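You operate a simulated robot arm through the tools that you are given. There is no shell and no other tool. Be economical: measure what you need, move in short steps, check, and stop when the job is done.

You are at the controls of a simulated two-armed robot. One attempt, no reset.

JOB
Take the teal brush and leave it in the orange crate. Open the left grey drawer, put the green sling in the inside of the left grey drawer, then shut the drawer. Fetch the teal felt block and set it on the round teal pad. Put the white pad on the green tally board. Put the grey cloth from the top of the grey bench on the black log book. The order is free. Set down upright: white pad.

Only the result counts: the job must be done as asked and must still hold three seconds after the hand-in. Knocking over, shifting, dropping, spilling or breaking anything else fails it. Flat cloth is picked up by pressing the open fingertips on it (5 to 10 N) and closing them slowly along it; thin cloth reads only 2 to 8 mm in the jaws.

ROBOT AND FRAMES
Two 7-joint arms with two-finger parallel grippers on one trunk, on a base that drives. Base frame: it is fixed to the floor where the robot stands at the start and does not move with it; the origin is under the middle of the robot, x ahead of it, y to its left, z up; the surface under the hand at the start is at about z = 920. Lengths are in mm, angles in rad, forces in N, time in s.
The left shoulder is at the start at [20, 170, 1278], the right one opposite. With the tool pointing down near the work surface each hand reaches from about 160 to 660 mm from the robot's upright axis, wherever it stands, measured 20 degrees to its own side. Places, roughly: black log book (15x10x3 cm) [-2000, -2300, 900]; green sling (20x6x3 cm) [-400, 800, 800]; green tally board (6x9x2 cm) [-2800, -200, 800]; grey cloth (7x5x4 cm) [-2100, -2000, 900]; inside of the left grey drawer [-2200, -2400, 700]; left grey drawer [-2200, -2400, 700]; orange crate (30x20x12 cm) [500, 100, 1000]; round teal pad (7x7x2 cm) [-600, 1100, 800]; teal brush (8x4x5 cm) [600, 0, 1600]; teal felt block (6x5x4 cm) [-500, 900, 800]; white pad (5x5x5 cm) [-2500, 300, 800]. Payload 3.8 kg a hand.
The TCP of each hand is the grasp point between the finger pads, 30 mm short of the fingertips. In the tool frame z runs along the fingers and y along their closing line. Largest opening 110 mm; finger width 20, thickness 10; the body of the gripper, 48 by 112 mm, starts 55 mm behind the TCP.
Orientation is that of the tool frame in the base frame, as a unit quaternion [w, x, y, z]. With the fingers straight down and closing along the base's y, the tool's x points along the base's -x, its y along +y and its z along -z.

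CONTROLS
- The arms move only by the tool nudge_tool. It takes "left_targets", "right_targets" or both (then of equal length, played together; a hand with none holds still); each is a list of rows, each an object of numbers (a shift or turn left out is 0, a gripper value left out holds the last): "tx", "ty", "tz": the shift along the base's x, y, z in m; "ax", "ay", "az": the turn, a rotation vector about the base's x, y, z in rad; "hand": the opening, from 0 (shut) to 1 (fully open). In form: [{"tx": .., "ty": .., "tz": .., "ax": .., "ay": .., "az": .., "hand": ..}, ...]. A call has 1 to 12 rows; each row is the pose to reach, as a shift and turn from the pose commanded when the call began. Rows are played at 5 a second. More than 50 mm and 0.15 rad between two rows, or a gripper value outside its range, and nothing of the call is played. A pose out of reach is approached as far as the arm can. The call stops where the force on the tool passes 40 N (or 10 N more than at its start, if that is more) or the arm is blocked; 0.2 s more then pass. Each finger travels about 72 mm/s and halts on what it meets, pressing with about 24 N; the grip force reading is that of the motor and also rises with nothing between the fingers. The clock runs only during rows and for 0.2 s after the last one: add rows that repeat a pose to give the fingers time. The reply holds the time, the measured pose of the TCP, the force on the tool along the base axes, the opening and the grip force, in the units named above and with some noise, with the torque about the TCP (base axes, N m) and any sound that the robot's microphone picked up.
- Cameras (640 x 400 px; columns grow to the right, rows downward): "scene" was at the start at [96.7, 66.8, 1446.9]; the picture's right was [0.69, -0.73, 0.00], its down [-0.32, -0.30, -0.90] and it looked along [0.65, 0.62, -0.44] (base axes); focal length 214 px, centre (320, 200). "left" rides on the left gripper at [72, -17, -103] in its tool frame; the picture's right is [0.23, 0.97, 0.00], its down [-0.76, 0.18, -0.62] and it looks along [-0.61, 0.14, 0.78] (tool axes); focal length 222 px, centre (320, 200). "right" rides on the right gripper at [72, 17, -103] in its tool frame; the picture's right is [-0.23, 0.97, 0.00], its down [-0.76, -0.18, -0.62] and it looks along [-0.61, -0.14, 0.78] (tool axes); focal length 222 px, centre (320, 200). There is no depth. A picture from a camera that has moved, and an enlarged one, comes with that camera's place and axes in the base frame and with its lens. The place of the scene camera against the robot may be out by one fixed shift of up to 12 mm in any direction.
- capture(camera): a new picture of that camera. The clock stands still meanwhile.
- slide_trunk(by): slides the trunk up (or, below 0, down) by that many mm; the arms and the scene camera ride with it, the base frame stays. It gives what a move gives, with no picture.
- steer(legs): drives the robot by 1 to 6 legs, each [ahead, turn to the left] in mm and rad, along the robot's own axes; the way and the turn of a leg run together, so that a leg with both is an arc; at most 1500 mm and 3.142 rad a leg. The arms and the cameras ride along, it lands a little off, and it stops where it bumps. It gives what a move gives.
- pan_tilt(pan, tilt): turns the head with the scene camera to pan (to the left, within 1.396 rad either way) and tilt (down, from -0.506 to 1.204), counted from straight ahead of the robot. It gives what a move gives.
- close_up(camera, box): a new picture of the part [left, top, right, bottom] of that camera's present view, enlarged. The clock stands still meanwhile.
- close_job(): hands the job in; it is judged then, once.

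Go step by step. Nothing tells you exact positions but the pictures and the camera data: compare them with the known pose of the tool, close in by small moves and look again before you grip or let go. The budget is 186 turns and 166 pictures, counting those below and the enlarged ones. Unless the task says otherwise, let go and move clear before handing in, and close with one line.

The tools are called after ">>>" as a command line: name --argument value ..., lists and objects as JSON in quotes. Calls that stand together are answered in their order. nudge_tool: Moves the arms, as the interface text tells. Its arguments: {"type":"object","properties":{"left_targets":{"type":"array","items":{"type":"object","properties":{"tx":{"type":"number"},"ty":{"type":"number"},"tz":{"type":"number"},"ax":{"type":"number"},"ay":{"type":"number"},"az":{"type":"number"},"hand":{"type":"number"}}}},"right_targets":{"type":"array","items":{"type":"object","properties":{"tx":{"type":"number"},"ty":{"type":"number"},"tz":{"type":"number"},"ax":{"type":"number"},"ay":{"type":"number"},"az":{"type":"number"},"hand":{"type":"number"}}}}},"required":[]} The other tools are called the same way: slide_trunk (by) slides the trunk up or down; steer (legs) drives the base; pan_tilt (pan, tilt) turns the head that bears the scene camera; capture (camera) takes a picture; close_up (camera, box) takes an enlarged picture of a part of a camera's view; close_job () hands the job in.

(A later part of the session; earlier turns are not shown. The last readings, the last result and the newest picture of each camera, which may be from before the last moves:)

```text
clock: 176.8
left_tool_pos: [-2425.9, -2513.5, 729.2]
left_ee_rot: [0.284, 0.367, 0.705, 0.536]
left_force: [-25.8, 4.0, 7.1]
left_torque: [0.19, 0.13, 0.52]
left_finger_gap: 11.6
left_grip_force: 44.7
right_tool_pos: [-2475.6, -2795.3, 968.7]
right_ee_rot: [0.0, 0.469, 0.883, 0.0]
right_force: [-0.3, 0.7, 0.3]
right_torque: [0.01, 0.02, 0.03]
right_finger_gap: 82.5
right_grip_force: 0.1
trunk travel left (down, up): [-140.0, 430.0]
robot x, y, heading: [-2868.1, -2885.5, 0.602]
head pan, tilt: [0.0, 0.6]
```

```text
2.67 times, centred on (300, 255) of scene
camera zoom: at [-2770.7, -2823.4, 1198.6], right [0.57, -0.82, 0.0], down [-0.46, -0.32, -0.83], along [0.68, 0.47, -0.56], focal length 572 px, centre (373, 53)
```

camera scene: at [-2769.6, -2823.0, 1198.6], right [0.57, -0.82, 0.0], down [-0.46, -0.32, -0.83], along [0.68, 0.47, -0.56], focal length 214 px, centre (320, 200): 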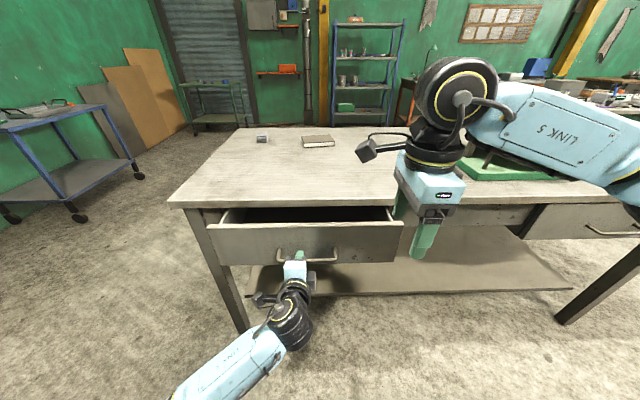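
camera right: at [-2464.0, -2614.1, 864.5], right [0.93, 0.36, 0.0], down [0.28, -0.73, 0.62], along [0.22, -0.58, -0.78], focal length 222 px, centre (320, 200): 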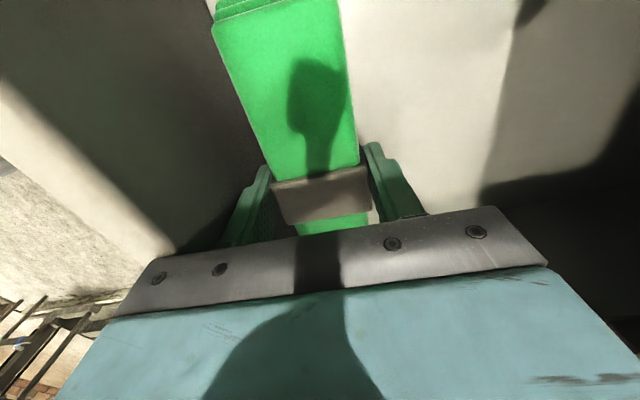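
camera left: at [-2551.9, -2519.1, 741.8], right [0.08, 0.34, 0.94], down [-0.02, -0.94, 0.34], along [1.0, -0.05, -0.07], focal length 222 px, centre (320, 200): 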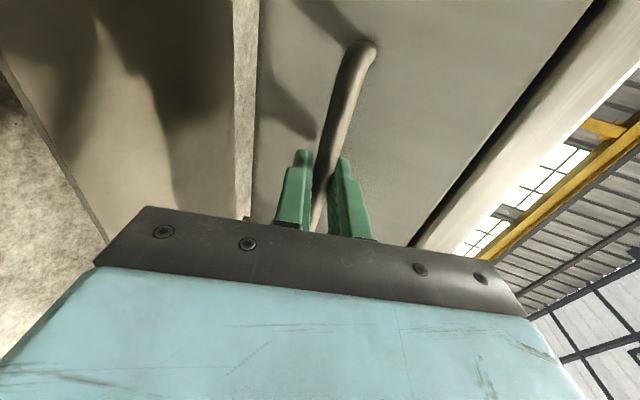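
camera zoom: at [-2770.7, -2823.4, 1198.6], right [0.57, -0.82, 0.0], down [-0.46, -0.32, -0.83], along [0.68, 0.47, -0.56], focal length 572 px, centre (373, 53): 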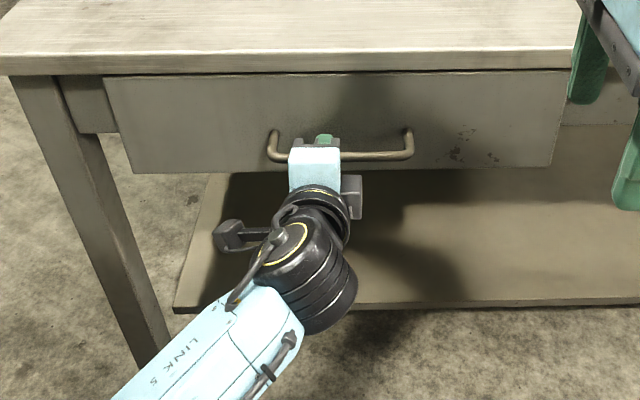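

The drawer is shut flush. Let go of the handle and back the hand away.

>>> nudge_tool --left_targets '[{"tx": -0.003, "ty": -0.002}, {"tx": -0.003, "ty": -0.002, "hand": 0.3}, {"tx": -0.003, "ty": -0.002, "hand": 0.6}, {"tx": -0.003, "ty": -0.002, "hand": 0.6}, {"tx": -0.036, "ty": -0.025}, {"tx": -0.069, "ty": -0.047}, {"tx": -0.1, "ty": -0.07}, {"tx": -0.1, "ty": -0.07}]'

>>> nudge_tool --left_targets '[{"tx": -0.026, "ty": 0.006, "tz": 0.02, "ax": -0.0816, "ay": 0.1192}, {"tx": -0.052, "ty": 0.012, "tz": 0.04, "ax": -0.1633, "ay": 0.2384}, {"tx": -0.078, "ty": 0.018, "tz": 0.06, "ax": -0.2449, "ay": 0.3576}, {"tx": -0.104, "ty": 0.024, "tz": 0.08, "ax": -0.3265, "ay": 0.4768}, {"tx": -0.13, "ty": 0.03, "tz": 0.1, "ax": -0.4081, "ay": 0.596}, {"tx": -0.156, "ty": 0.036, "tz": 0.12, "ax": -0.4898, "ay": 0.7152}, {"tx": -0.182, "ty": 0.042, "tz": 0.14, "ax": -0.5714, "ay": 0.8344}, {"tx": -0.208, "ty": 0.048, "tz": 0.16, "ax": -0.653, "ay": 0.9536}, {"tx": -0.233, "ty": 0.053, "tz": 0.18, "ax": -0.7346, "ay": 1.0728}, {"tx": -0.233, "ty": 0.053, "tz": 0.2, "ax": -0.7346, "ay": 1.0728}]'

>>> capture --camera "scene"

```text
clock: 178.6
left_tool_pos: [-2521.7, -2586.9, 729.6]
left_ee_rot: [0.286, 0.368, 0.704, 0.536]
left_force: [0.3, -0.2, 0.1]
left_torque: [0.01, 0.01, 0.0]
left_finger_gap: 66.0
left_grip_force: 0.1
right_tool_pos: [-2472.8, -2794.9, 968.1]
right_ee_rot: [-0.002, 0.468, 0.884, 0.001]
right_force: [0.1, 0.8, -0.4]
right_torque: [-0.01, 0.02, 0.03]
right_finger_gap: 82.5
right_grip_force: 0.0
trunk travel left (down, up): [-140.0, 430.0]
robot x, y, heading: [-2866.4, -2890.8, 0.604]
head pan, tilt: [0.0, 0.6]
```

```text
clock: 180.8
left_tool_pos: [-2737.9, -2510.4, 662.7]
left_ee_rot: [-0.011, 0.463, 0.886, 0.013]
left_force: [0.0, -0.6, -0.3]
left_torque: [-0.03, 0.0, 0.02]
left_finger_gap: 65.9
left_grip_force: 0.1
left hand out of reach, approached as far as the arm can: row 5, 6, 7, 8, 9, 10
right_tool_pos: [-2472.3, -2795.0, 968.8]
right_ee_rot: [-0.001, 0.469, 0.883, 0.001]
right_force: [-0.3, -1.4, 0.8]
right_torque: [0.02, 0.02, 0.0]
right_finger_gap: 82.7
right_grip_force: 0.1
trunk travel left (down, up): [-140.0, 430.0]
robot x, y, heading: [-2866.6, -2886.4, 0.603]
head pan, tilt: [0.0, 0.6]
```

```text
82 pictures are left
camera scene: at [-2767.3, -2822.8, 1198.3], right [0.57, -0.82, 0.0], down [-0.47, -0.32, -0.82], along [0.68, 0.47, -0.57], focal length 214 px, centre (320, 200)
```

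scene: 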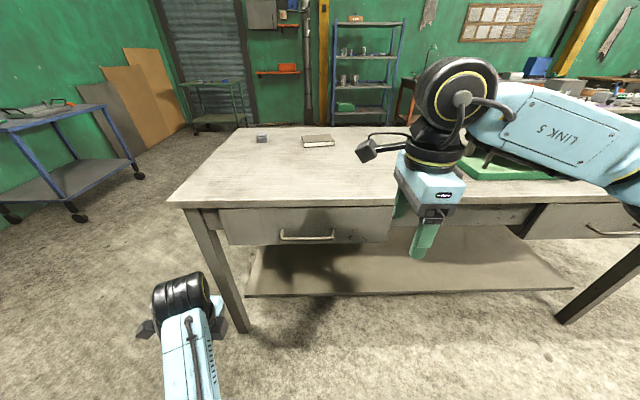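

The drawer remains shut. I'll bring both hands back to the neutral downward pose at a travel height.

>>> nudge_tool --left_targets '[{"tz": 0.03, "az": 0.0}, {"tz": 0.07, "az": 0.1428}, {"tz": 0.11, "az": 0.2856}, {"tz": 0.15, "az": 0.4284}, {"tz": 0.19, "az": 0.5712}, {"tz": 0.23, "az": 0.714}, {"tz": 0.27, "az": 0.8568}, {"tz": 0.29, "az": 0.9996}, {"tz": 0.3, "az": 1.1424}, {"tz": 0.3, "az": 1.2852}, {"tz": 0.3, "az": 1.428}, {"tz": 0.3, "az": 1.5708}]' --right_targets '[{"az": 0.1428}, {"az": 0.2856}, {"az": 0.4284}, {"az": 0.5712}, {"az": 0.714}, {"az": 0.8568}, {"az": 0.9996}, {"az": 1.1424}, {"az": 1.2852}, {"az": 1.428}, {"az": 1.5708}, {"az": 1.5708}]'

>>> slide_trunk --by 130

>>> capture --camera "scene"

```text
clock: 183.4
left_tool_pos: [-2826.7, -2369.7, 962.6]
left_ee_rot: [0.0, -0.278, 0.961, 0.002]
left_force: [0.7, 0.3, 0.8]
left_torque: [0.02, -0.02, -0.04]
left_finger_gap: 66.1
left_grip_force: 0.1
left hand out of reach, approached as far as the arm can: row 1, 2, 3, 4, 5, 6, 7, 8, 9, 10, 11, 12
right_tool_pos: [-2473.0, -2794.9, 968.5]
right_ee_rot: [-0.002, -0.294, 0.956, 0.0]
right_force: [-0.2, 0.0, 0.5]
right_torque: [0.03, -0.02, -0.02]
right_finger_gap: 82.4
right_grip_force: 0.1
trunk travel left (down, up): [-140.0, 430.0]
robot x, y, heading: [-2865.6, -2890.2, 0.597]
head pan, tilt: [0.0, 0.6]
```

```text
clock: 185.0
left_tool_pos: [-2825.1, -2369.9, 1091.2]
left_ee_rot: [0.0, -0.278, 0.961, 0.001]
left_force: [-0.3, 0.2, -0.7]
left_torque: [0.0, -0.05, 0.01]
left_finger_gap: 66.0
left_grip_force: 0.0
right_tool_pos: [-2473.8, -2795.5, 1098.6]
right_ee_rot: [-0.001, -0.293, 0.956, -0.001]
right_force: [-0.7, 0.3, -0.4]
right_torque: [0.03, 0.01, 0.02]
right_finger_gap: 82.7
right_grip_force: 0.0
trunk travel left (down, up): [-270.0, 300.0]
robot x, y, heading: [-2868.9, -2889.2, 0.603]
head pan, tilt: [0.0, 0.6]
```

```text
81 pictures are left
camera scene: at [-2767.8, -2823.3, 1328.3], right [0.57, -0.82, 0.0], down [-0.47, -0.32, -0.83], along [0.68, 0.47, -0.57], focal length 214 px, centre (320, 200)
```

scene: 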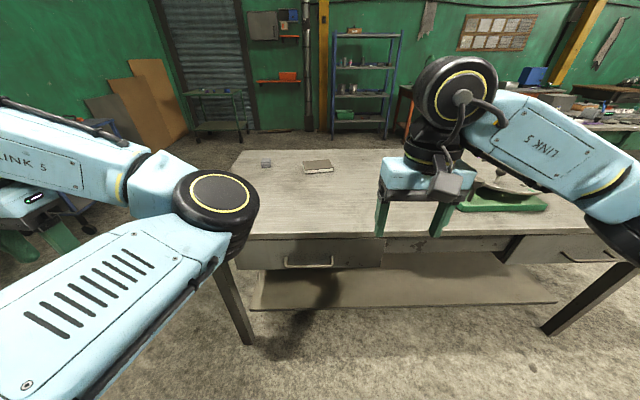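

The left arm ended with its elbow turned inward. I'll stretch it forward and draw it back to restore a normal posture.

>>> nudge_tool --left_targets '[{"tx": 0.035, "ty": 0.02}, {"tx": 0.07, "ty": 0.04}, {"tx": 0.105, "ty": 0.06}, {"tx": 0.14, "ty": 0.08}, {"tx": 0.175, "ty": 0.1}, {"tx": 0.21, "ty": 0.12}, {"tx": 0.245, "ty": 0.13}, {"tx": 0.27, "ty": 0.11}, {"tx": 0.29, "ty": 0.08}, {"tx": 0.29, "ty": 0.08}]'

>>> capture --camera "scene"

```text
clock: 187.2
left_tool_pos: [-2536.6, -2287.7, 1090.7]
left_ee_rot: [0.0, -0.278, 0.961, 0.002]
left_force: [-0.2, -0.1, 0.1]
left_torque: [0.0, 0.01, -0.01]
left_finger_gap: 65.9
left_grip_force: 0.0
right_tool_pos: [-2473.8, -2794.4, 1099.8]
right_ee_rot: [-0.002, -0.293, 0.956, -0.001]
right_force: [0.3, 0.8, -0.4]
right_torque: [0.04, -0.01, 0.0]
right_finger_gap: 82.4
right_grip_force: 0.1
trunk travel left (down, up): [-270.0, 300.0]
robot x, y, heading: [-2866.5, -2891.4, 0.607]
head pan, tilt: [0.0, 0.6]
```

```text
80 pictures are left
camera scene: at [-2768.2, -2823.0, 1328.4], right [0.57, -0.82, 0.0], down [-0.47, -0.32, -0.83], along [0.68, 0.47, -0.56], focal length 214 px, centre (320, 200)
```

scene: 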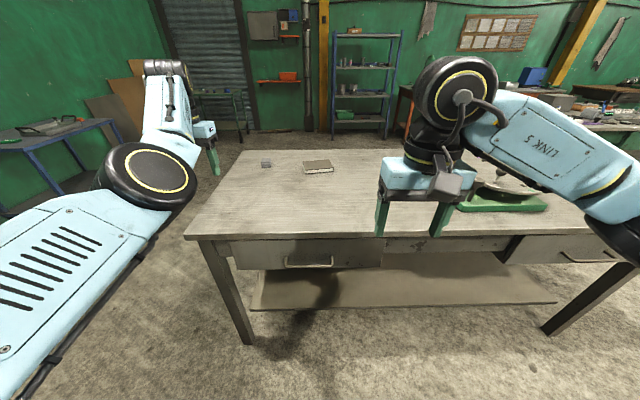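

>>> nudge_tool --left_targets '[{"tx": 0.04, "ty": 0.02}, {"tx": 0.08, "ty": 0.04}, {"tx": 0.12, "ty": 0.06}, {"tx": 0.16, "ty": 0.07}, {"tx": 0.2, "ty": 0.07}, {"tx": 0.24, "ty": 0.06}, {"tx": 0.26, "ty": 0.02}, {"tx": 0.27, "ty": -0.02}, {"tx": 0.27, "ty": -0.02}]'

>>> nudge_tool --left_targets '[{"tx": -0.035, "ty": -0.03}, {"tx": -0.07, "ty": -0.06}, {"tx": -0.105, "ty": -0.09}, {"tx": -0.14, "ty": -0.12}, {"tx": -0.175, "ty": -0.15}, {"tx": -0.21, "ty": -0.18}, {"tx": -0.245, "ty": -0.2}, {"tx": -0.28, "ty": -0.22}]'

>>> capture --camera "scene"

```text
clock: 189.2
left_tool_pos: [-2452.5, -2374.6, 1079.8]
left_ee_rot: [0.0, -0.277, 0.961, 0.001]
left_force: [0.6, 0.9, 0.1]
left_torque: [0.0, 0.0, 0.01]
left_finger_gap: 66.0
left_grip_force: 0.1
left hand out of reach, approached as far as the arm can: row 1, 2, 3, 4, 5, 6, 7, 8, 9
right_tool_pos: [-2473.1, -2794.3, 1099.7]
right_ee_rot: [-0.001, -0.293, 0.956, -0.001]
right_force: [-0.1, -0.3, 0.4]
right_torque: [0.01, -0.03, 0.0]
right_finger_gap: 82.8
right_grip_force: 0.1
trunk travel left (down, up): [-270.0, 300.0]
robot x, y, heading: [-2869.4, -2891.5, 0.603]
head pan, tilt: [0.0, 0.6]
```

```text
clock: 191.0
left_tool_pos: [-2427.1, -2450.7, 1125.0]
left_ee_rot: [-0.001, -0.277, 0.961, 0.001]
left_force: [0.1, -0.6, -0.3]
left_torque: [-0.01, 0.05, 0.02]
left_finger_gap: 66.1
left_grip_force: 0.1
left hand out of reach, approached as far as the arm can: row 1, 2, 3, 4, 5, 6, 7, 8
right_tool_pos: [-2473.6, -2794.8, 1098.7]
right_ee_rot: [-0.002, -0.293, 0.956, -0.001]
right_force: [-0.5, -0.3, -0.1]
right_torque: [-0.01, -0.02, -0.02]
right_finger_gap: 82.7
right_grip_force: 0.0
trunk travel left (down, up): [-270.0, 300.0]
robot x, y, heading: [-2867.9, -2888.0, 0.6]
head pan, tilt: [0.0, 0.6]
```

```text
79 pictures are left
camera scene: at [-2767.9, -2823.1, 1328.4], right [0.57, -0.82, 0.0], down [-0.47, -0.32, -0.83], along [0.68, 0.47, -0.57], focal length 214 px, centre (320, 200)
```

scene: 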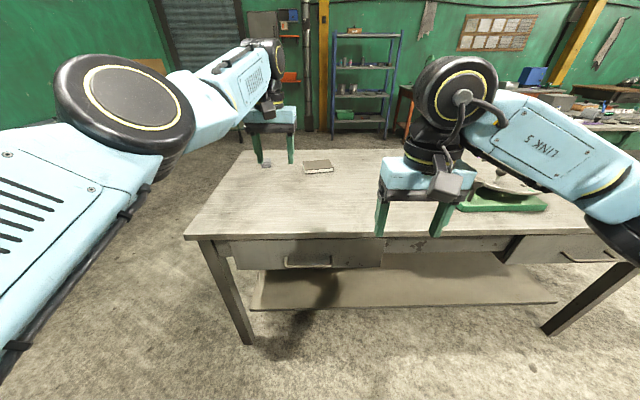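

>>> nudge_tool --left_targets '[{"tx": -0.035, "ty": -0.005}, {"tx": -0.07, "ty": -0.01}, {"tx": -0.105, "ty": -0.015}, {"tx": -0.14, "ty": -0.02}, {"tx": -0.175, "ty": -0.025}, {"tx": -0.21, "ty": -0.03}, {"tx": -0.245, "ty": -0.035}, {"tx": -0.28, "ty": -0.045}]'

>>> capture --camera "scene"

```text
clock: 192.8
left_tool_pos: [-2505.8, -2368.5, 1222.7]
left_ee_rot: [-0.001, -0.277, 0.961, 0.001]
left_force: [-0.1, 1.3, 0.0]
left_torque: [0.0, 0.02, -0.01]
left_finger_gap: 65.9
left_grip_force: 0.0
left hand out of reach, approached as far as the arm can: row 1, 2, 3, 4, 5, 6, 7, 8
right_tool_pos: [-2474.1, -2795.4, 1099.5]
right_ee_rot: [-0.002, -0.293, 0.956, -0.001]
right_force: [-0.4, 0.1, -0.1]
right_torque: [0.01, 0.0, -0.01]
right_finger_gap: 82.4
right_grip_force: 0.0
trunk travel left (down, up): [-270.0, 300.0]
robot x, y, heading: [-2866.8, -2890.6, 0.605]
head pan, tilt: [0.0, 0.6]
```

```text
78 pictures are left
camera scene: at [-2768.6, -2823.0, 1328.5], right [0.57, -0.82, 0.0], down [-0.47, -0.32, -0.83], along [0.68, 0.47, -0.56], focal length 214 px, centre (320, 200)
```

scene: 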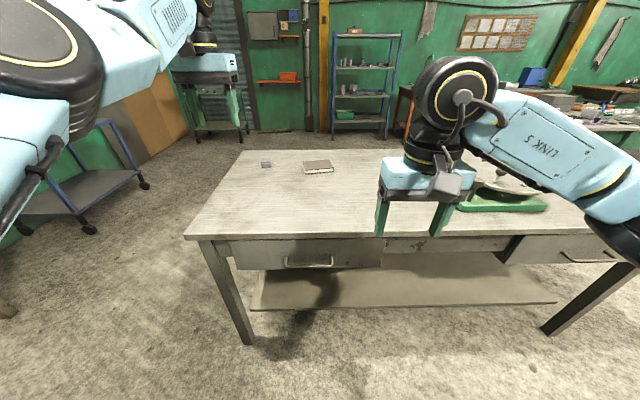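

>>> nudge_tool --left_targets '[{"tx": -0.035, "ty": 0.0, "tz": 0.02}, {"tx": -0.07, "ty": 0.0, "tz": 0.04}, {"tx": -0.105, "ty": 0.0, "tz": 0.06}, {"tx": -0.14, "ty": 0.0, "tz": 0.08}, {"tx": -0.175, "ty": 0.0, "tz": 0.08}, {"tx": -0.21, "ty": 0.0, "tz": 0.08}, {"tx": -0.245, "ty": 0.0, "tz": 0.08}, {"tx": -0.28, "ty": 0.0, "tz": 0.08}]'

>>> pan_tilt --pan 0.7 --tilt 0.3

>>> capture --camera "scene"

```text
clock: 194.6
left_tool_pos: [-2788.4, -2371.4, 1287.3]
left_ee_rot: [-0.005, -0.281, 0.96, -0.01]
left_force: [-0.6, -0.4, 0.1]
left_torque: [-0.04, -0.05, 0.05]
left_finger_gap: 66.0
left_grip_force: 0.1
left hand out of reach, approached as far as the arm can: row 1, 2, 3
right_tool_pos: [-2475.3, -2796.6, 1099.1]
right_ee_rot: [-0.001, -0.293, 0.956, 0.0]
right_force: [-0.2, 0.0, -0.1]
right_torque: [-0.02, -0.02, -0.04]
right_finger_gap: 82.5
right_grip_force: 0.1
trunk travel left (down, up): [-270.0, 300.0]
robot x, y, heading: [-2865.7, -2889.4, 0.6]
head pan, tilt: [0.0, 0.6]
```

```text
clock: 195.7
left_tool_pos: [-2783.0, -2375.0, 1297.5]
left_ee_rot: [0.0, -0.277, 0.961, 0.002]
left_force: [-1.1, 0.1, -0.7]
left_torque: [0.0, 0.0, 0.0]
left_finger_gap: 65.9
left_grip_force: 0.1
right_tool_pos: [-2473.4, -2795.5, 1099.7]
right_ee_rot: [-0.001, -0.293, 0.956, -0.001]
right_force: [-0.7, -0.2, -0.2]
right_torque: [0.01, -0.01, 0.02]
right_finger_gap: 82.7
right_grip_force: 0.1
trunk travel left (down, up): [-270.0, 300.0]
robot x, y, heading: [-2868.3, -2890.1, 0.604]
head pan, tilt: [0.7, 0.3]
```

```text
77 pictures are left
camera scene: at [-2815.8, -2782.6, 1355.8], right [0.96, -0.27, 0.0], down [-0.08, -0.29, -0.95], along [0.26, 0.92, -0.3], focal length 214 px, centre (320, 200)
```

scene: 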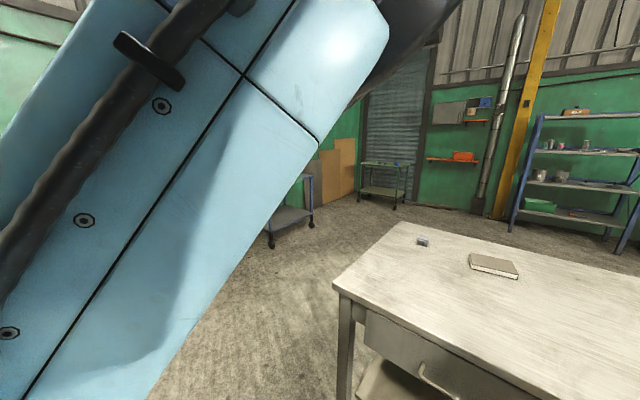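

It retracted with the elbow raised. I'll lower the hand step by step toward the usual parked spot.

>>> nudge_tool --left_targets '[{"tx": -0.01, "ty": 0.0, "tz": -0.035}, {"tx": -0.02, "ty": 0.0, "tz": -0.07}, {"tx": -0.02, "ty": -0.01, "tz": -0.105}, {"tx": -0.01, "ty": -0.03, "tz": -0.14}, {"tx": 0.0, "ty": -0.06, "tz": -0.17}, {"tx": 0.01, "ty": -0.09, "tz": -0.2}, {"tx": 0.02, "ty": -0.12, "tz": -0.21}, {"tx": 0.03, "ty": -0.15, "tz": -0.22}, {"tx": 0.03, "ty": -0.15, "tz": -0.22}]'

>>> capture --camera "scene"

```text
clock: 197.7
left_tool_pos: [-2788.6, -2450.2, 1083.1]
left_ee_rot: [0.0, -0.277, 0.961, 0.001]
left_force: [0.2, 0.8, -0.2]
left_torque: [0.0, -0.01, 0.01]
left_finger_gap: 66.1
left_grip_force: 0.0
left hand out of reach, approached as far as the arm can: row 6, 7, 8, 9
right_tool_pos: [-2473.9, -2795.5, 1098.7]
right_ee_rot: [-0.001, -0.293, 0.956, -0.001]
right_force: [0.1, 0.1, -0.4]
right_torque: [-0.02, 0.0, -0.02]
right_finger_gap: 82.3
right_grip_force: 0.1
trunk travel left (down, up): [-270.0, 300.0]
robot x, y, heading: [-2863.0, -2890.5, 0.609]
head pan, tilt: [0.7, 0.3]
```

```text
76 pictures are left
camera scene: at [-2816.1, -2783.5, 1355.9], right [0.96, -0.27, 0.0], down [-0.08, -0.28, -0.96], along [0.25, 0.92, -0.3], focal length 214 px, centre (320, 200)
```

scene: 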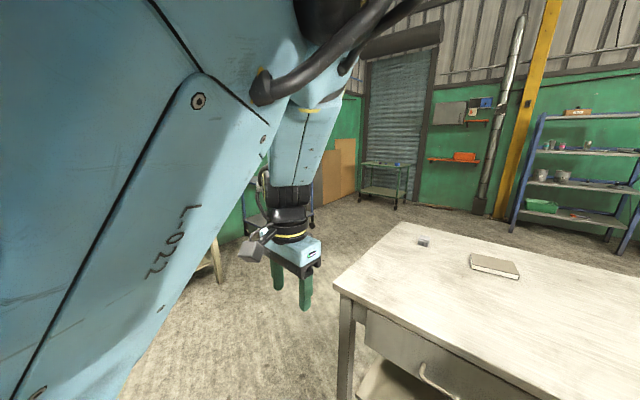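

The left hand is parked compactly now. Cloth is at about [-2104, -2034] and book at [-1975, -2268], reachable from the bench's other long side, so I'll drive back around.

>>> steer --legs '[[0, 1.195], [964, 0], [0, -0.888], [785, 0], [0, -0.837], [869, 0]]'

>>> pan_tilt --pan -1.1 --tilt 0.4

>>> capture --camera "scene"

```text
clock: 218.1
left_tool_pos: [-1428.7, -872.2, 1083.8]
left_ee_rot: [-0.001, -0.035, 0.999, 0.0]
left_force: [1.3, 0.5, 0.6]
left_torque: [-0.01, -0.04, -0.02]
left_finger_gap: 66.3
left_grip_force: 0.1
right_tool_pos: [-1314.3, -1323.6, 1098.8]
right_ee_rot: [-0.001, -0.053, 0.999, 0.0]
right_force: [0.2, 0.2, -0.9]
right_torque: [-0.02, 0.02, 0.02]
right_finger_gap: 82.7
right_grip_force: 0.1
trunk travel left (down, up): [-270.0, 300.0]
robot x, y, heading: [-1703.6, -1221.9, 0.112]
head pan, tilt: [0.7, 0.3]
```

```text
clock: 219.9
left_tool_pos: [-1429.1, -871.8, 1081.5]
left_ee_rot: [-0.002, -0.035, 0.999, -0.001]
left_force: [-0.6, -0.1, 0.3]
left_torque: [0.02, -0.04, 0.0]
left_finger_gap: 66.0
left_grip_force: 0.0
right_tool_pos: [-1314.1, -1324.7, 1098.0]
right_ee_rot: [-0.001, -0.052, 0.999, 0.0]
right_force: [-0.1, -0.2, -0.1]
right_torque: [0.04, -0.03, -0.01]
right_finger_gap: 82.5
right_grip_force: 0.1
trunk travel left (down, up): [-270.0, 300.0]
robot x, y, heading: [-1705.6, -1220.0, 0.113]
head pan, tilt: [-1.1, 0.4]
```

```text
75 pictures are left
camera scene: at [-1591.1, -1174.7, 1357.3], right [0.44, -0.9, 0.0], down [-0.25, -0.12, -0.96], along [0.86, 0.42, -0.28], focal length 214 px, centre (320, 200)
```

scene: 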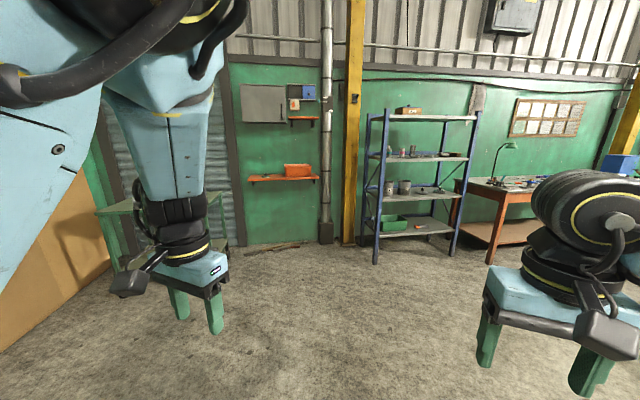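

>>> capture --camera "scene"

```text
74 pictures are left
camera scene: at [-1591.1, -1174.7, 1357.3], right [0.44, -0.9, 0.0], down [-0.25, -0.12, -0.96], along [0.86, 0.42, -0.28], focal length 214 px, centre (320, 200)
```

scene: 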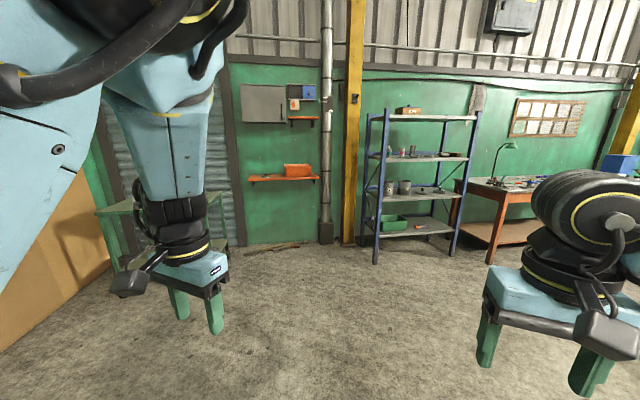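

The head seems blocked, probably by the raised left elbow. I'll move the left hand outward and down to lower the elbow.

>>> nudge_tool --left_targets '[{"tx": 0.02, "ty": 0.02, "tz": -0.03}, {"tx": 0.04, "ty": 0.04, "tz": -0.06}, {"tx": 0.06, "ty": 0.06, "tz": -0.09}, {"tx": 0.08, "ty": 0.08, "tz": -0.12}, {"tx": 0.1, "ty": 0.1, "tz": -0.15}, {"tx": 0.12, "ty": 0.12, "tz": -0.17}]'

>>> pan_tilt --pan -0.5 --tilt 0.4

>>> capture --camera "scene"

```text
clock: 221.3
left_tool_pos: [-1307.3, -747.6, 912.7]
left_ee_rot: [0.0, -0.034, 0.999, 0.0]
left_force: [0.2, -0.1, 0.3]
left_torque: [-0.05, -0.01, 0.01]
left_finger_gap: 65.8
left_grip_force: 0.0
right_tool_pos: [-1313.0, -1322.6, 1098.8]
right_ee_rot: [-0.002, -0.052, 0.999, 0.0]
right_force: [0.7, 0.9, 0.8]
right_torque: [0.01, -0.03, 0.04]
right_finger_gap: 82.8
right_grip_force: 0.0
trunk travel left (down, up): [-270.0, 300.0]
robot x, y, heading: [-1703.5, -1220.0, 0.11]
head pan, tilt: [-1.1, 0.4]
```

```text
clock: 222.3
left_tool_pos: [-1309.1, -749.3, 912.8]
left_ee_rot: [0.001, -0.034, 0.999, 0.001]
left_force: [-0.1, 0.4, -0.2]
left_torque: [0.03, 0.01, -0.04]
left_finger_gap: 65.7
left_grip_force: 0.0
right_tool_pos: [-1312.3, -1324.5, 1098.2]
right_ee_rot: [-0.002, -0.052, 0.999, 0.001]
right_force: [0.8, 0.2, -0.4]
right_torque: [-0.01, -0.01, 0.01]
right_finger_gap: 82.6
right_grip_force: 0.1
trunk travel left (down, up): [-270.0, 300.0]
robot x, y, heading: [-1707.5, -1224.5, 0.112]
head pan, tilt: [-0.499, 0.4]
```

```text
73 pictures are left
camera scene: at [-1589.5, -1250.5, 1346.6], right [-0.38, -0.93, 0.0], down [-0.36, 0.15, -0.92], along [0.85, -0.35, -0.39], focal length 214 px, centre (320, 200)
```

scene: 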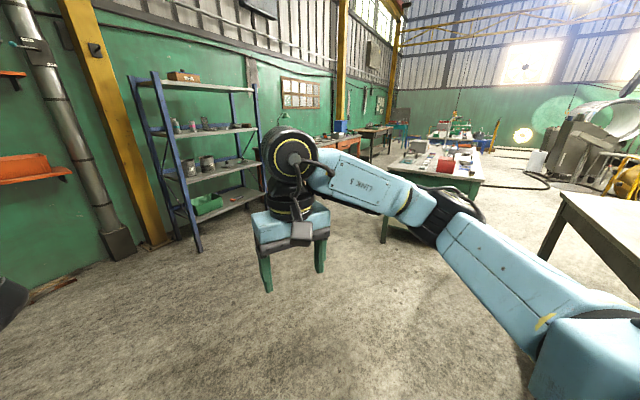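

The head is free again. I'll raise the left hand somewhat and continue to the bench's far long side.

>>> nudge_tool --left_targets '[{"tx": -0.02, "ty": -0.02, "tz": 0.04}, {"tx": -0.04, "ty": -0.04, "tz": 0.08}, {"tx": -0.06, "ty": -0.06, "tz": 0.12}, {"tx": -0.06, "ty": -0.06, "tz": 0.14}]'

>>> steer --legs '[[0, -1.221], [695, 0], [0, -1.43]]'

>>> pan_tilt --pan -0.2 --tilt 0.6

>>> capture --camera "scene"

```text
clock: 223.3
left_tool_pos: [-1371.1, -811.4, 1053.5]
left_ee_rot: [-0.001, -0.036, 0.999, -0.001]
left_force: [0.6, -0.1, 0.0]
left_torque: [-0.01, 0.02, 0.01]
left_finger_gap: 66.0
left_grip_force: 0.0
right_tool_pos: [-1313.6, -1323.8, 1099.5]
right_ee_rot: [-0.001, -0.052, 0.999, -0.001]
right_force: [-0.1, 0.3, 0.0]
right_torque: [0.0, 0.0, -0.05]
right_finger_gap: 82.4
right_grip_force: 0.1
trunk travel left (down, up): [-270.0, 300.0]
robot x, y, heading: [-1702.2, -1220.1, 0.108]
head pan, tilt: [-0.499, 0.4]
```

```text
clock: 233.7
left_tool_pos: [-1513.8, -2363.0, 1054.2]
left_ee_rot: [0.001, 0.96, 0.278, 0.001]
left_force: [0.4, -1.1, -0.2]
left_torque: [0.01, 0.02, 0.02]
left_finger_gap: 66.1
left_grip_force: 0.1
right_tool_pos: [-1806.9, -1938.0, 1098.7]
right_ee_rot: [0.0, 0.956, 0.294, 0.001]
right_force: [-0.1, -0.7, 0.1]
right_torque: [0.02, 0.01, 0.02]
right_finger_gap: 82.4
right_grip_force: 0.1
trunk travel left (down, up): [-270.0, 300.0]
robot x, y, heading: [-1412.0, -1843.6, -2.541]
head pan, tilt: [-0.499, 0.4]
```

```text
clock: 234.4
left_tool_pos: [-1513.5, -2362.7, 1053.9]
left_ee_rot: [0.0, 0.96, 0.279, 0.0]
left_force: [0.1, 0.3, -0.3]
left_torque: [-0.01, 0.01, -0.02]
left_finger_gap: 66.3
left_grip_force: 0.1
right_tool_pos: [-1807.7, -1939.5, 1098.6]
right_ee_rot: [0.0, 0.956, 0.294, 0.002]
right_force: [-0.5, -0.2, 1.1]
right_torque: [0.02, -0.02, 0.0]
right_finger_gap: 82.5
right_grip_force: 0.0
trunk travel left (down, up): [-270.0, 300.0]
robot x, y, heading: [-1415.6, -1847.9, -2.54]
head pan, tilt: [-0.201, 0.6]
```

```text
72 pictures are left
camera scene: at [-1504.1, -1887.6, 1328.5], right [-0.39, 0.92, 0.0], down [0.52, 0.22, -0.83], along [-0.76, -0.32, -0.56], focal length 214 px, centre (320, 200)
```

scene: 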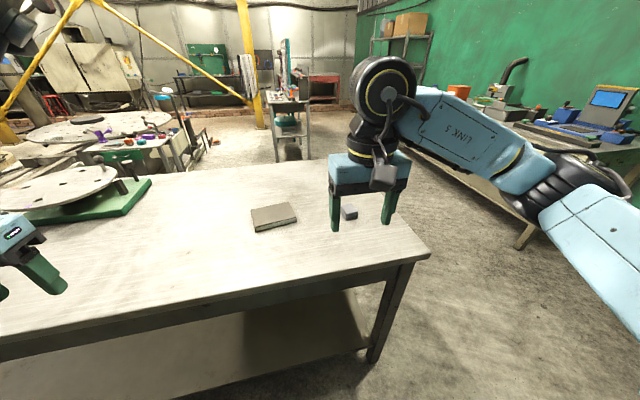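

Cloth at [-2090, -2024], book at [-1978, -2261]; the bench edge is 412 mm ahead. I'll creep 140 mm closer and zoom.

>>> steer --legs '[[140, 0]]'

>>> nudge_tool --right_targets '[{"tx": 0.02, "ty": 0.04}, {"tx": 0.04, "ty": 0.08}, {"tx": 0.04, "ty": 0.08, "hand": 1.0}]'

>>> close_up --camera "scene" --box '[200, 180, 440, 330]'

>>> capture --camera "right"

```text
clock: 235.8
left_tool_pos: [-1627.4, -2442.3, 1053.5]
left_ee_rot: [0.0, 0.96, 0.278, 0.001]
left_force: [-0.3, -0.3, 0.7]
left_torque: [0.05, -0.01, 0.04]
left_finger_gap: 65.8
left_grip_force: 0.1
right_tool_pos: [-1920.0, -2016.9, 1098.8]
right_ee_rot: [-0.001, 0.956, 0.295, 0.001]
right_force: [0.4, -0.5, -0.3]
right_torque: [0.03, -0.01, -0.01]
right_finger_gap: 82.5
right_grip_force: 0.1
trunk travel left (down, up): [-270.0, 300.0]
robot x, y, heading: [-1527.3, -1925.1, -2.533]
head pan, tilt: [-0.201, 0.6]
```

```text
clock: 236.6
left_tool_pos: [-1626.6, -2441.4, 1053.4]
left_ee_rot: [0.001, 0.96, 0.279, 0.0]
left_force: [-0.4, 0.7, -0.5]
left_torque: [-0.02, -0.02, 0.02]
left_finger_gap: 65.8
left_grip_force: 0.1
right_tool_pos: [-1880.6, -1938.2, 1098.9]
right_ee_rot: [0.001, 0.955, 0.295, 0.002]
right_force: [-0.1, 0.8, -0.1]
right_torque: [0.02, 0.0, 0.01]
right_finger_gap: 110.3
right_grip_force: 0.1
trunk travel left (down, up): [-270.0, 300.0]
robot x, y, heading: [-1528.9, -1925.2, -2.54]
head pan, tilt: [-0.201, 0.6]
```

```text
2.67 times, centred on (320, 255) of scene
camera zoom: at [-1616.5, -1965.8, 1328.4], right [-0.39, 0.92, 0.0], down [0.52, 0.22, -0.82], along [-0.76, -0.32, -0.57], focal length 572 px, centre (320, 53)
```

zoom: 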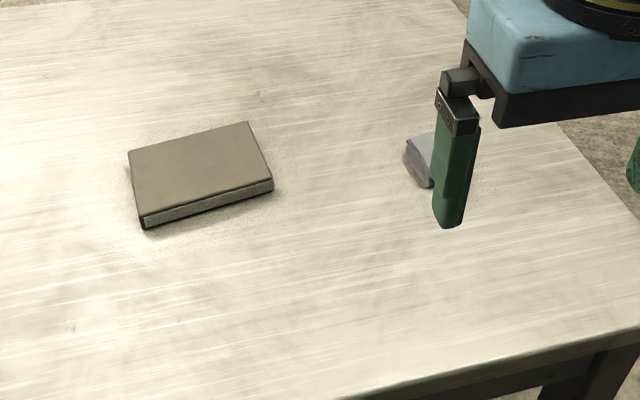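

```text
70 pictures are left
camera right: at [-1810.9, -1911.4, 1202.4], right [0.36, -0.93, 0.0], down [-0.73, -0.28, 0.62], along [-0.58, -0.22, -0.78], focal length 222 px, centre (320, 200)
```

right: 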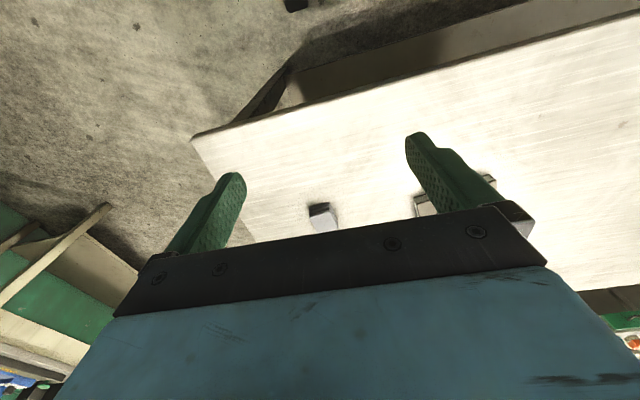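

The cloth is at about [-2084, -2021], aligned with the gripper. Move over it and descend to an inspection height.

>>> nudge_tool --right_targets '[{"tx": -0.041, "ty": -0.0166, "tz": -0.01}, {"tx": -0.082, "ty": -0.0332, "tz": -0.02}, {"tx": -0.122, "ty": -0.05, "tz": -0.04}, {"tx": -0.163, "ty": -0.0664, "tz": -0.06}, {"tx": -0.2, "ty": -0.083, "tz": -0.085}, {"tx": -0.2, "ty": -0.083, "tz": -0.13}, {"tx": -0.2, "ty": -0.083, "tz": -0.15}]'

>>> capture --camera "right"

>>> close_up --camera "scene" --box '[240, 160, 440, 285]'

```text
clock: 238.2
left_tool_pos: [-1626.5, -2440.5, 1052.4]
left_ee_rot: [0.001, 0.96, 0.28, 0.0]
left_force: [0.2, -0.4, 0.9]
left_torque: [-0.01, 0.02, -0.01]
left_finger_gap: 66.1
left_grip_force: 0.1
right_tool_pos: [-2076.7, -2020.3, 944.9]
right_ee_rot: [-0.001, 0.956, 0.295, 0.002]
right_force: [-0.3, 0.7, 0.6]
right_torque: [-0.01, 0.0, -0.01]
right_finger_gap: 110.0
right_grip_force: 0.0
trunk travel left (down, up): [-270.0, 300.0]
robot x, y, heading: [-1526.3, -1922.8, -2.532]
head pan, tilt: [-0.201, 0.6]
```

```text
69 pictures are left
camera right: at [-2009.2, -1992.8, 1048.4], right [0.36, -0.93, 0.0], down [-0.73, -0.28, 0.62], along [-0.58, -0.22, -0.78], focal length 222 px, centre (320, 200)
```

right: 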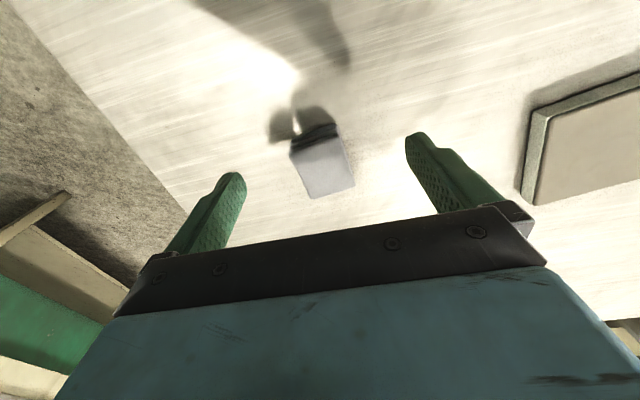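

```text
3.20 times, centred on (340, 222) of scene
camera zoom: at [-1616.4, -1965.5, 1328.4], right [-0.39, 0.92, 0.0], down [0.52, 0.22, -0.83], along [-0.76, -0.32, -0.57], focal length 686 px, centre (256, 128)
```

zoom: 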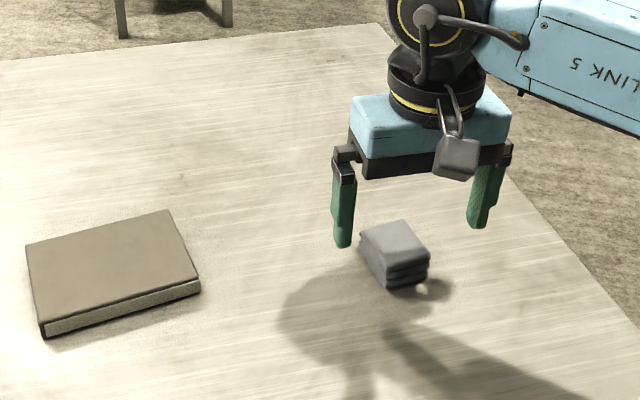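

The cloth stack centre is about [-2100, -2029], top near z 878. I'll shift forward and go down to bracket it.

>>> nudge_tool --right_targets '[{"tx": -0.022, "ty": -0.009, "tz": -0.01}, {"tx": -0.022, "ty": -0.009, "tz": -0.03}, {"tx": -0.022, "ty": -0.009, "tz": -0.03}]'

>>> capture --camera "right"

>>> close_up --camera "scene" --box '[320, 170, 416, 230]'

```text
clock: 239.0
left_tool_pos: [-1626.9, -2442.0, 1053.2]
left_ee_rot: [0.0, 0.96, 0.279, 0.0]
left_force: [-0.4, 0.3, -0.4]
left_torque: [-0.01, 0.0, 0.02]
left_finger_gap: 65.9
left_grip_force: 0.0
right_tool_pos: [-2104.0, -2027.7, 917.8]
right_ee_rot: [0.0, 0.956, 0.295, 0.001]
right_force: [1.3, 0.1, -1.1]
right_torque: [-0.03, -0.01, 0.0]
right_finger_gap: 110.2
right_grip_force: 0.1
trunk travel left (down, up): [-270.0, 300.0]
robot x, y, heading: [-1526.0, -1924.2, -2.537]
head pan, tilt: [-0.201, 0.6]
```

```text
67 pictures are left
camera right: at [-2033.4, -2001.6, 1020.1], right [0.36, -0.93, 0.0], down [-0.73, -0.28, 0.62], along [-0.58, -0.22, -0.78], focal length 222 px, centre (320, 200)
```

right: 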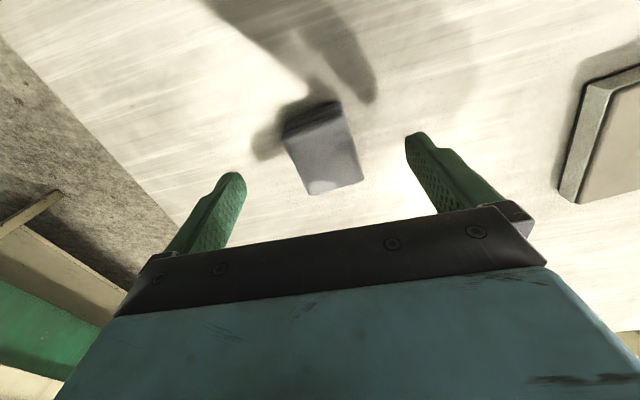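

```text
6.67 times, centred on (368, 200) of scene
camera zoom: at [-1616.4, -1965.6, 1328.4], right [-0.39, 0.92, 0.0], down [0.52, 0.22, -0.83], along [-0.76, -0.32, -0.56], focal length 1430 px, centre (0, 200)
```

zoom: 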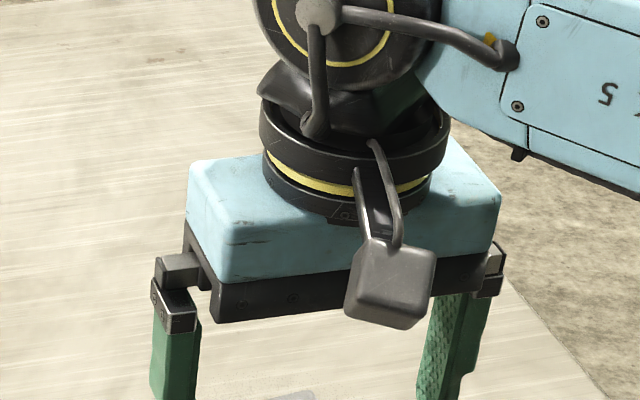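

Aligned. Descend to near the bench and check contact.

>>> nudge_tool --right_targets '[{"ty": -0.003, "tz": -0.02}, {"ty": -0.003, "tz": -0.035}, {"ty": -0.003, "tz": -0.042}, {"ty": -0.003, "tz": -0.042}]'

>>> capture --camera "right"

>>> close_up --camera "scene" --box '[310, 190, 406, 250]'

```text
clock: 240.0
left_tool_pos: [-1624.5, -2441.5, 1055.0]
left_ee_rot: [0.0, 0.96, 0.279, -0.001]
left_force: [-0.5, 0.9, -0.6]
left_torque: [0.01, -0.03, 0.03]
left_finger_gap: 66.0
left_grip_force: 0.0
right_tool_pos: [-2101.3, -2032.5, 880.9]
right_ee_rot: [0.001, 0.955, 0.295, -0.001]
right_force: [-0.6, 3.1, 16.3]
right_torque: [0.82, 0.32, 0.01]
right_finger_gap: 109.9
right_grip_force: 0.1
trunk travel left (down, up): [-270.0, 300.0]
robot x, y, heading: [-1525.5, -1921.3, -2.536]
head pan, tilt: [-0.201, 0.6]
```

```text
65 pictures are left
camera right: at [-2032.2, -2005.1, 983.0], right [0.36, -0.93, 0.0], down [-0.73, -0.28, 0.62], along [-0.58, -0.23, -0.78], focal length 222 px, centre (320, 200)
```

right: 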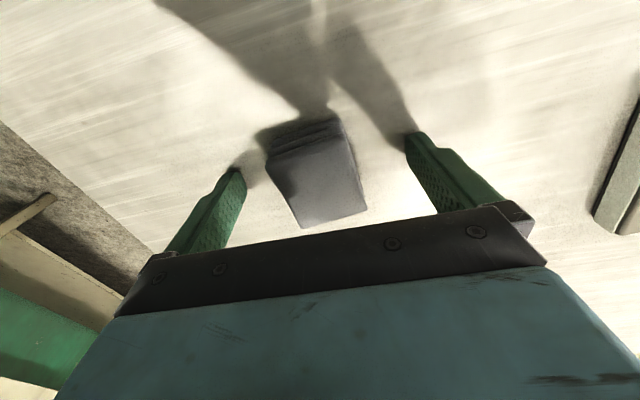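

```text
6.67 times, centred on (358, 220) of scene
camera zoom: at [-1614.9, -1964.9, 1328.7], right [-0.39, 0.92, 0.0], down [0.52, 0.22, -0.83], along [-0.76, -0.32, -0.56], focal length 1430 px, centre (67, 67)
```

zoom: 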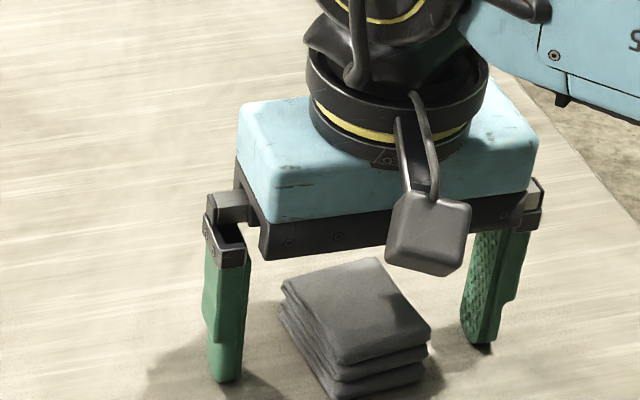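

The tips touch the bench (z≈850). The stack is turned about 10°, so I'll rise slightly, rotate to match, and close slowly.

>>> nudge_tool --right_targets '[{"tz": 0.004, "az": 0.0}, {"tz": 0.004, "az": 0.1}, {"tz": 0.004, "az": 0.18}, {"tz": 0.003, "az": 0.18, "hand": 0.8}, {"tz": 0.003, "az": 0.18, "hand": 0.65}, {"tz": 0.003, "az": 0.18, "hand": 0.5}, {"tz": 0.003, "az": 0.18, "hand": 0.4}, {"tz": 0.003, "az": 0.18, "hand": 0.3}, {"tz": 0.003, "az": 0.18, "hand": 0.2}, {"tz": 0.003, "az": 0.18, "hand": 0.2}]'

>>> capture --camera "right"

```text
clock: 242.2
left_tool_pos: [-1626.9, -2440.9, 1052.6]
left_ee_rot: [0.0, 0.96, 0.279, 0.0]
left_force: [0.2, 0.0, -0.7]
left_torque: [0.0, -0.03, -0.02]
left_finger_gap: 65.8
left_grip_force: 0.0
right_tool_pos: [-2101.0, -2031.7, 880.6]
right_ee_rot: [0.0, 0.925, 0.38, 0.001]
right_force: [-0.1, 0.3, 0.5]
right_torque: [-0.01, -0.01, -0.03]
right_finger_gap: 46.2
right_grip_force: 24.0
trunk travel left (down, up): [-270.0, 300.0]
robot x, y, heading: [-1530.3, -1919.1, -2.538]
head pan, tilt: [-0.201, 0.6]
```

```text
63 pictures are left
camera right: at [-2038.4, -1993.0, 984.1], right [0.52, -0.85, 0.0], down [-0.67, -0.41, 0.62], along [-0.53, -0.32, -0.78], focal length 222 px, centre (320, 200)
```

right: 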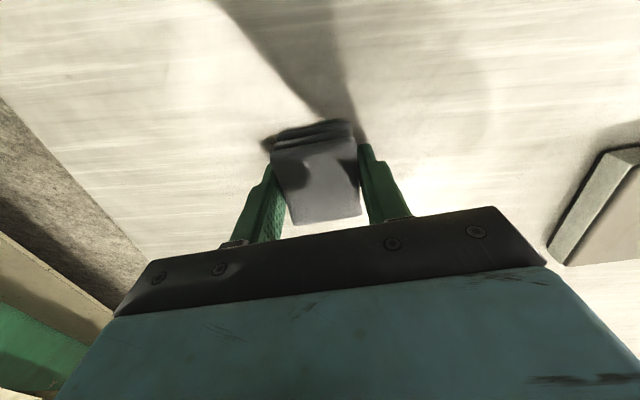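

The cloth is gripped (46 mm). Lift and carry it over the book at about [-1966, -2252].

>>> nudge_tool --right_targets '[{"tz": 0.03}, {"tz": 0.07}, {"tz": 0.1}, {"tx": 0.023, "ty": -0.037, "tz": 0.1}, {"tx": 0.045, "ty": -0.073, "tz": 0.1}, {"tx": 0.068, "ty": -0.11, "tz": 0.1}, {"tx": 0.09, "ty": -0.147, "tz": 0.1}, {"tx": 0.113, "ty": -0.183, "tz": 0.1}, {"tx": 0.135, "ty": -0.22, "tz": 0.1}, {"tx": 0.135, "ty": -0.22, "tz": 0.08}, {"tx": 0.135, "ty": -0.22, "tz": 0.07}]'

>>> pan_tilt --pan 0.0 --tilt 0.7

>>> capture --camera "right"

>>> capture --camera "scene"

```text
clock: 244.6
left_tool_pos: [-1625.8, -2440.6, 1054.3]
left_ee_rot: [-0.001, 0.96, 0.279, -0.001]
left_force: [0.6, 0.0, -0.1]
left_torque: [-0.03, 0.03, 0.02]
left_finger_gap: 65.9
left_grip_force: 0.1
right_tool_pos: [-1967.5, -2252.4, 950.2]
right_ee_rot: [0.0, 0.925, 0.379, 0.002]
right_force: [0.5, -0.7, -0.3]
right_torque: [0.01, 0.01, 0.03]
right_finger_gap: 45.8
right_grip_force: 23.7
trunk travel left (down, up): [-270.0, 300.0]
robot x, y, heading: [-1527.5, -1920.3, -2.532]
head pan, tilt: [-0.201, 0.6]
```

```text
clock: 245.3
left_tool_pos: [-1626.0, -2441.9, 1054.0]
left_ee_rot: [0.0, 0.96, 0.279, 0.0]
left_force: [0.0, -0.5, 0.0]
left_torque: [0.04, 0.03, 0.02]
left_finger_gap: 66.0
left_grip_force: 0.0
right_tool_pos: [-1966.6, -2251.7, 949.3]
right_ee_rot: [0.0, 0.925, 0.379, 0.002]
right_force: [0.3, 0.1, 0.2]
right_torque: [0.0, -0.02, 0.02]
right_finger_gap: 45.6
right_grip_force: 24.2
trunk travel left (down, up): [-270.0, 300.0]
robot x, y, heading: [-1527.6, -1920.1, -2.535]
head pan, tilt: [0.0, 0.7]
```

```text
62 pictures are left
camera right: at [-1904.0, -2213.6, 1053.3], right [0.52, -0.85, 0.0], down [-0.67, -0.41, 0.62], along [-0.53, -0.32, -0.78], focal length 222 px, centre (320, 200)
```

right: 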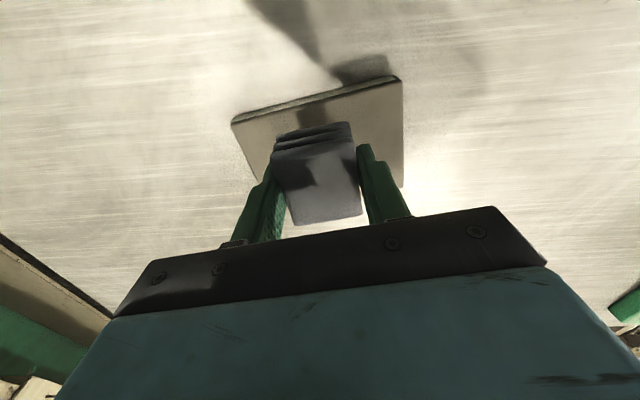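

```text
61 pictures are left
camera scene: at [-1605.0, -1978.9, 1319.8], right [-0.57, 0.82, 0.0], down [0.53, 0.37, -0.77], along [-0.63, -0.43, -0.64], focal length 214 px, centre (320, 200)
```

scene: 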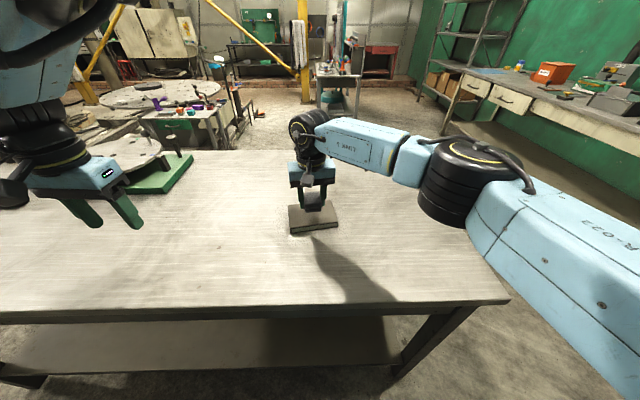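

The book lies beneath; I'll trim slightly forward and lower until contact.

>>> nudge_tool --right_targets '[{"tx": -0.009, "ty": -0.005, "tz": -0.015}, {"tx": -0.009, "ty": -0.005, "tz": -0.028}, {"tx": -0.009, "ty": -0.005, "tz": -0.034}, {"tx": -0.009, "ty": -0.005, "tz": -0.034}]'

>>> close_up --camera "scene" --box '[272, 190, 352, 240]'

>>> capture --camera "right"

```text
clock: 246.3
left_tool_pos: [-1626.1, -2441.8, 1053.6]
left_ee_rot: [0.0, 0.961, 0.278, 0.0]
left_force: [-0.4, -0.3, -0.2]
left_torque: [-0.01, -0.04, 0.02]
left_finger_gap: 66.1
left_grip_force: 0.1
right_tool_pos: [-1975.4, -2260.0, 916.5]
right_ee_rot: [-0.001, 0.925, 0.38, 0.001]
right_force: [-0.5, -0.5, -0.2]
right_torque: [-0.01, -0.01, -0.03]
right_finger_gap: 45.5
right_grip_force: 24.2
trunk travel left (down, up): [-270.0, 300.0]
robot x, y, heading: [-1526.0, -1922.9, -2.539]
head pan, tilt: [0.0, 0.7]
```

```text
8.00 times, centred on (312, 215) of scene
camera zoom: at [-1605.0, -1978.9, 1319.8], right [-0.57, 0.82, 0.0], down [0.53, 0.37, -0.76], along [-0.63, -0.44, -0.64], focal length 1716 px, centre (384, 80)
```

zoom: 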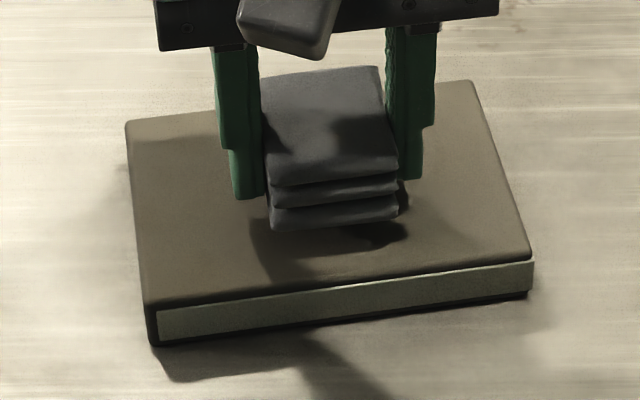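

```text
59 pictures are left
camera right: at [-1912.6, -2219.7, 1019.4], right [0.52, -0.85, 0.0], down [-0.67, -0.41, 0.62], along [-0.53, -0.32, -0.78], focal length 222 px, centre (320, 200)
```

right: 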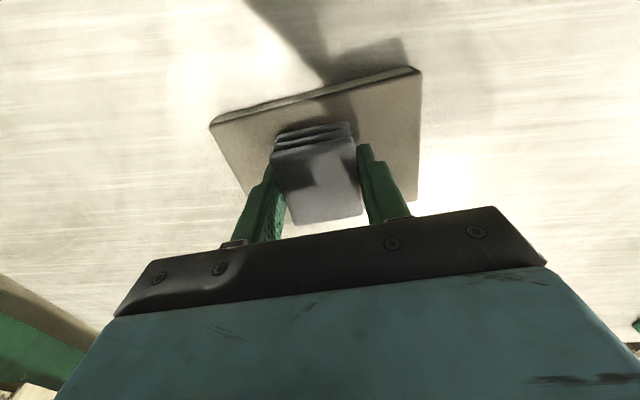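

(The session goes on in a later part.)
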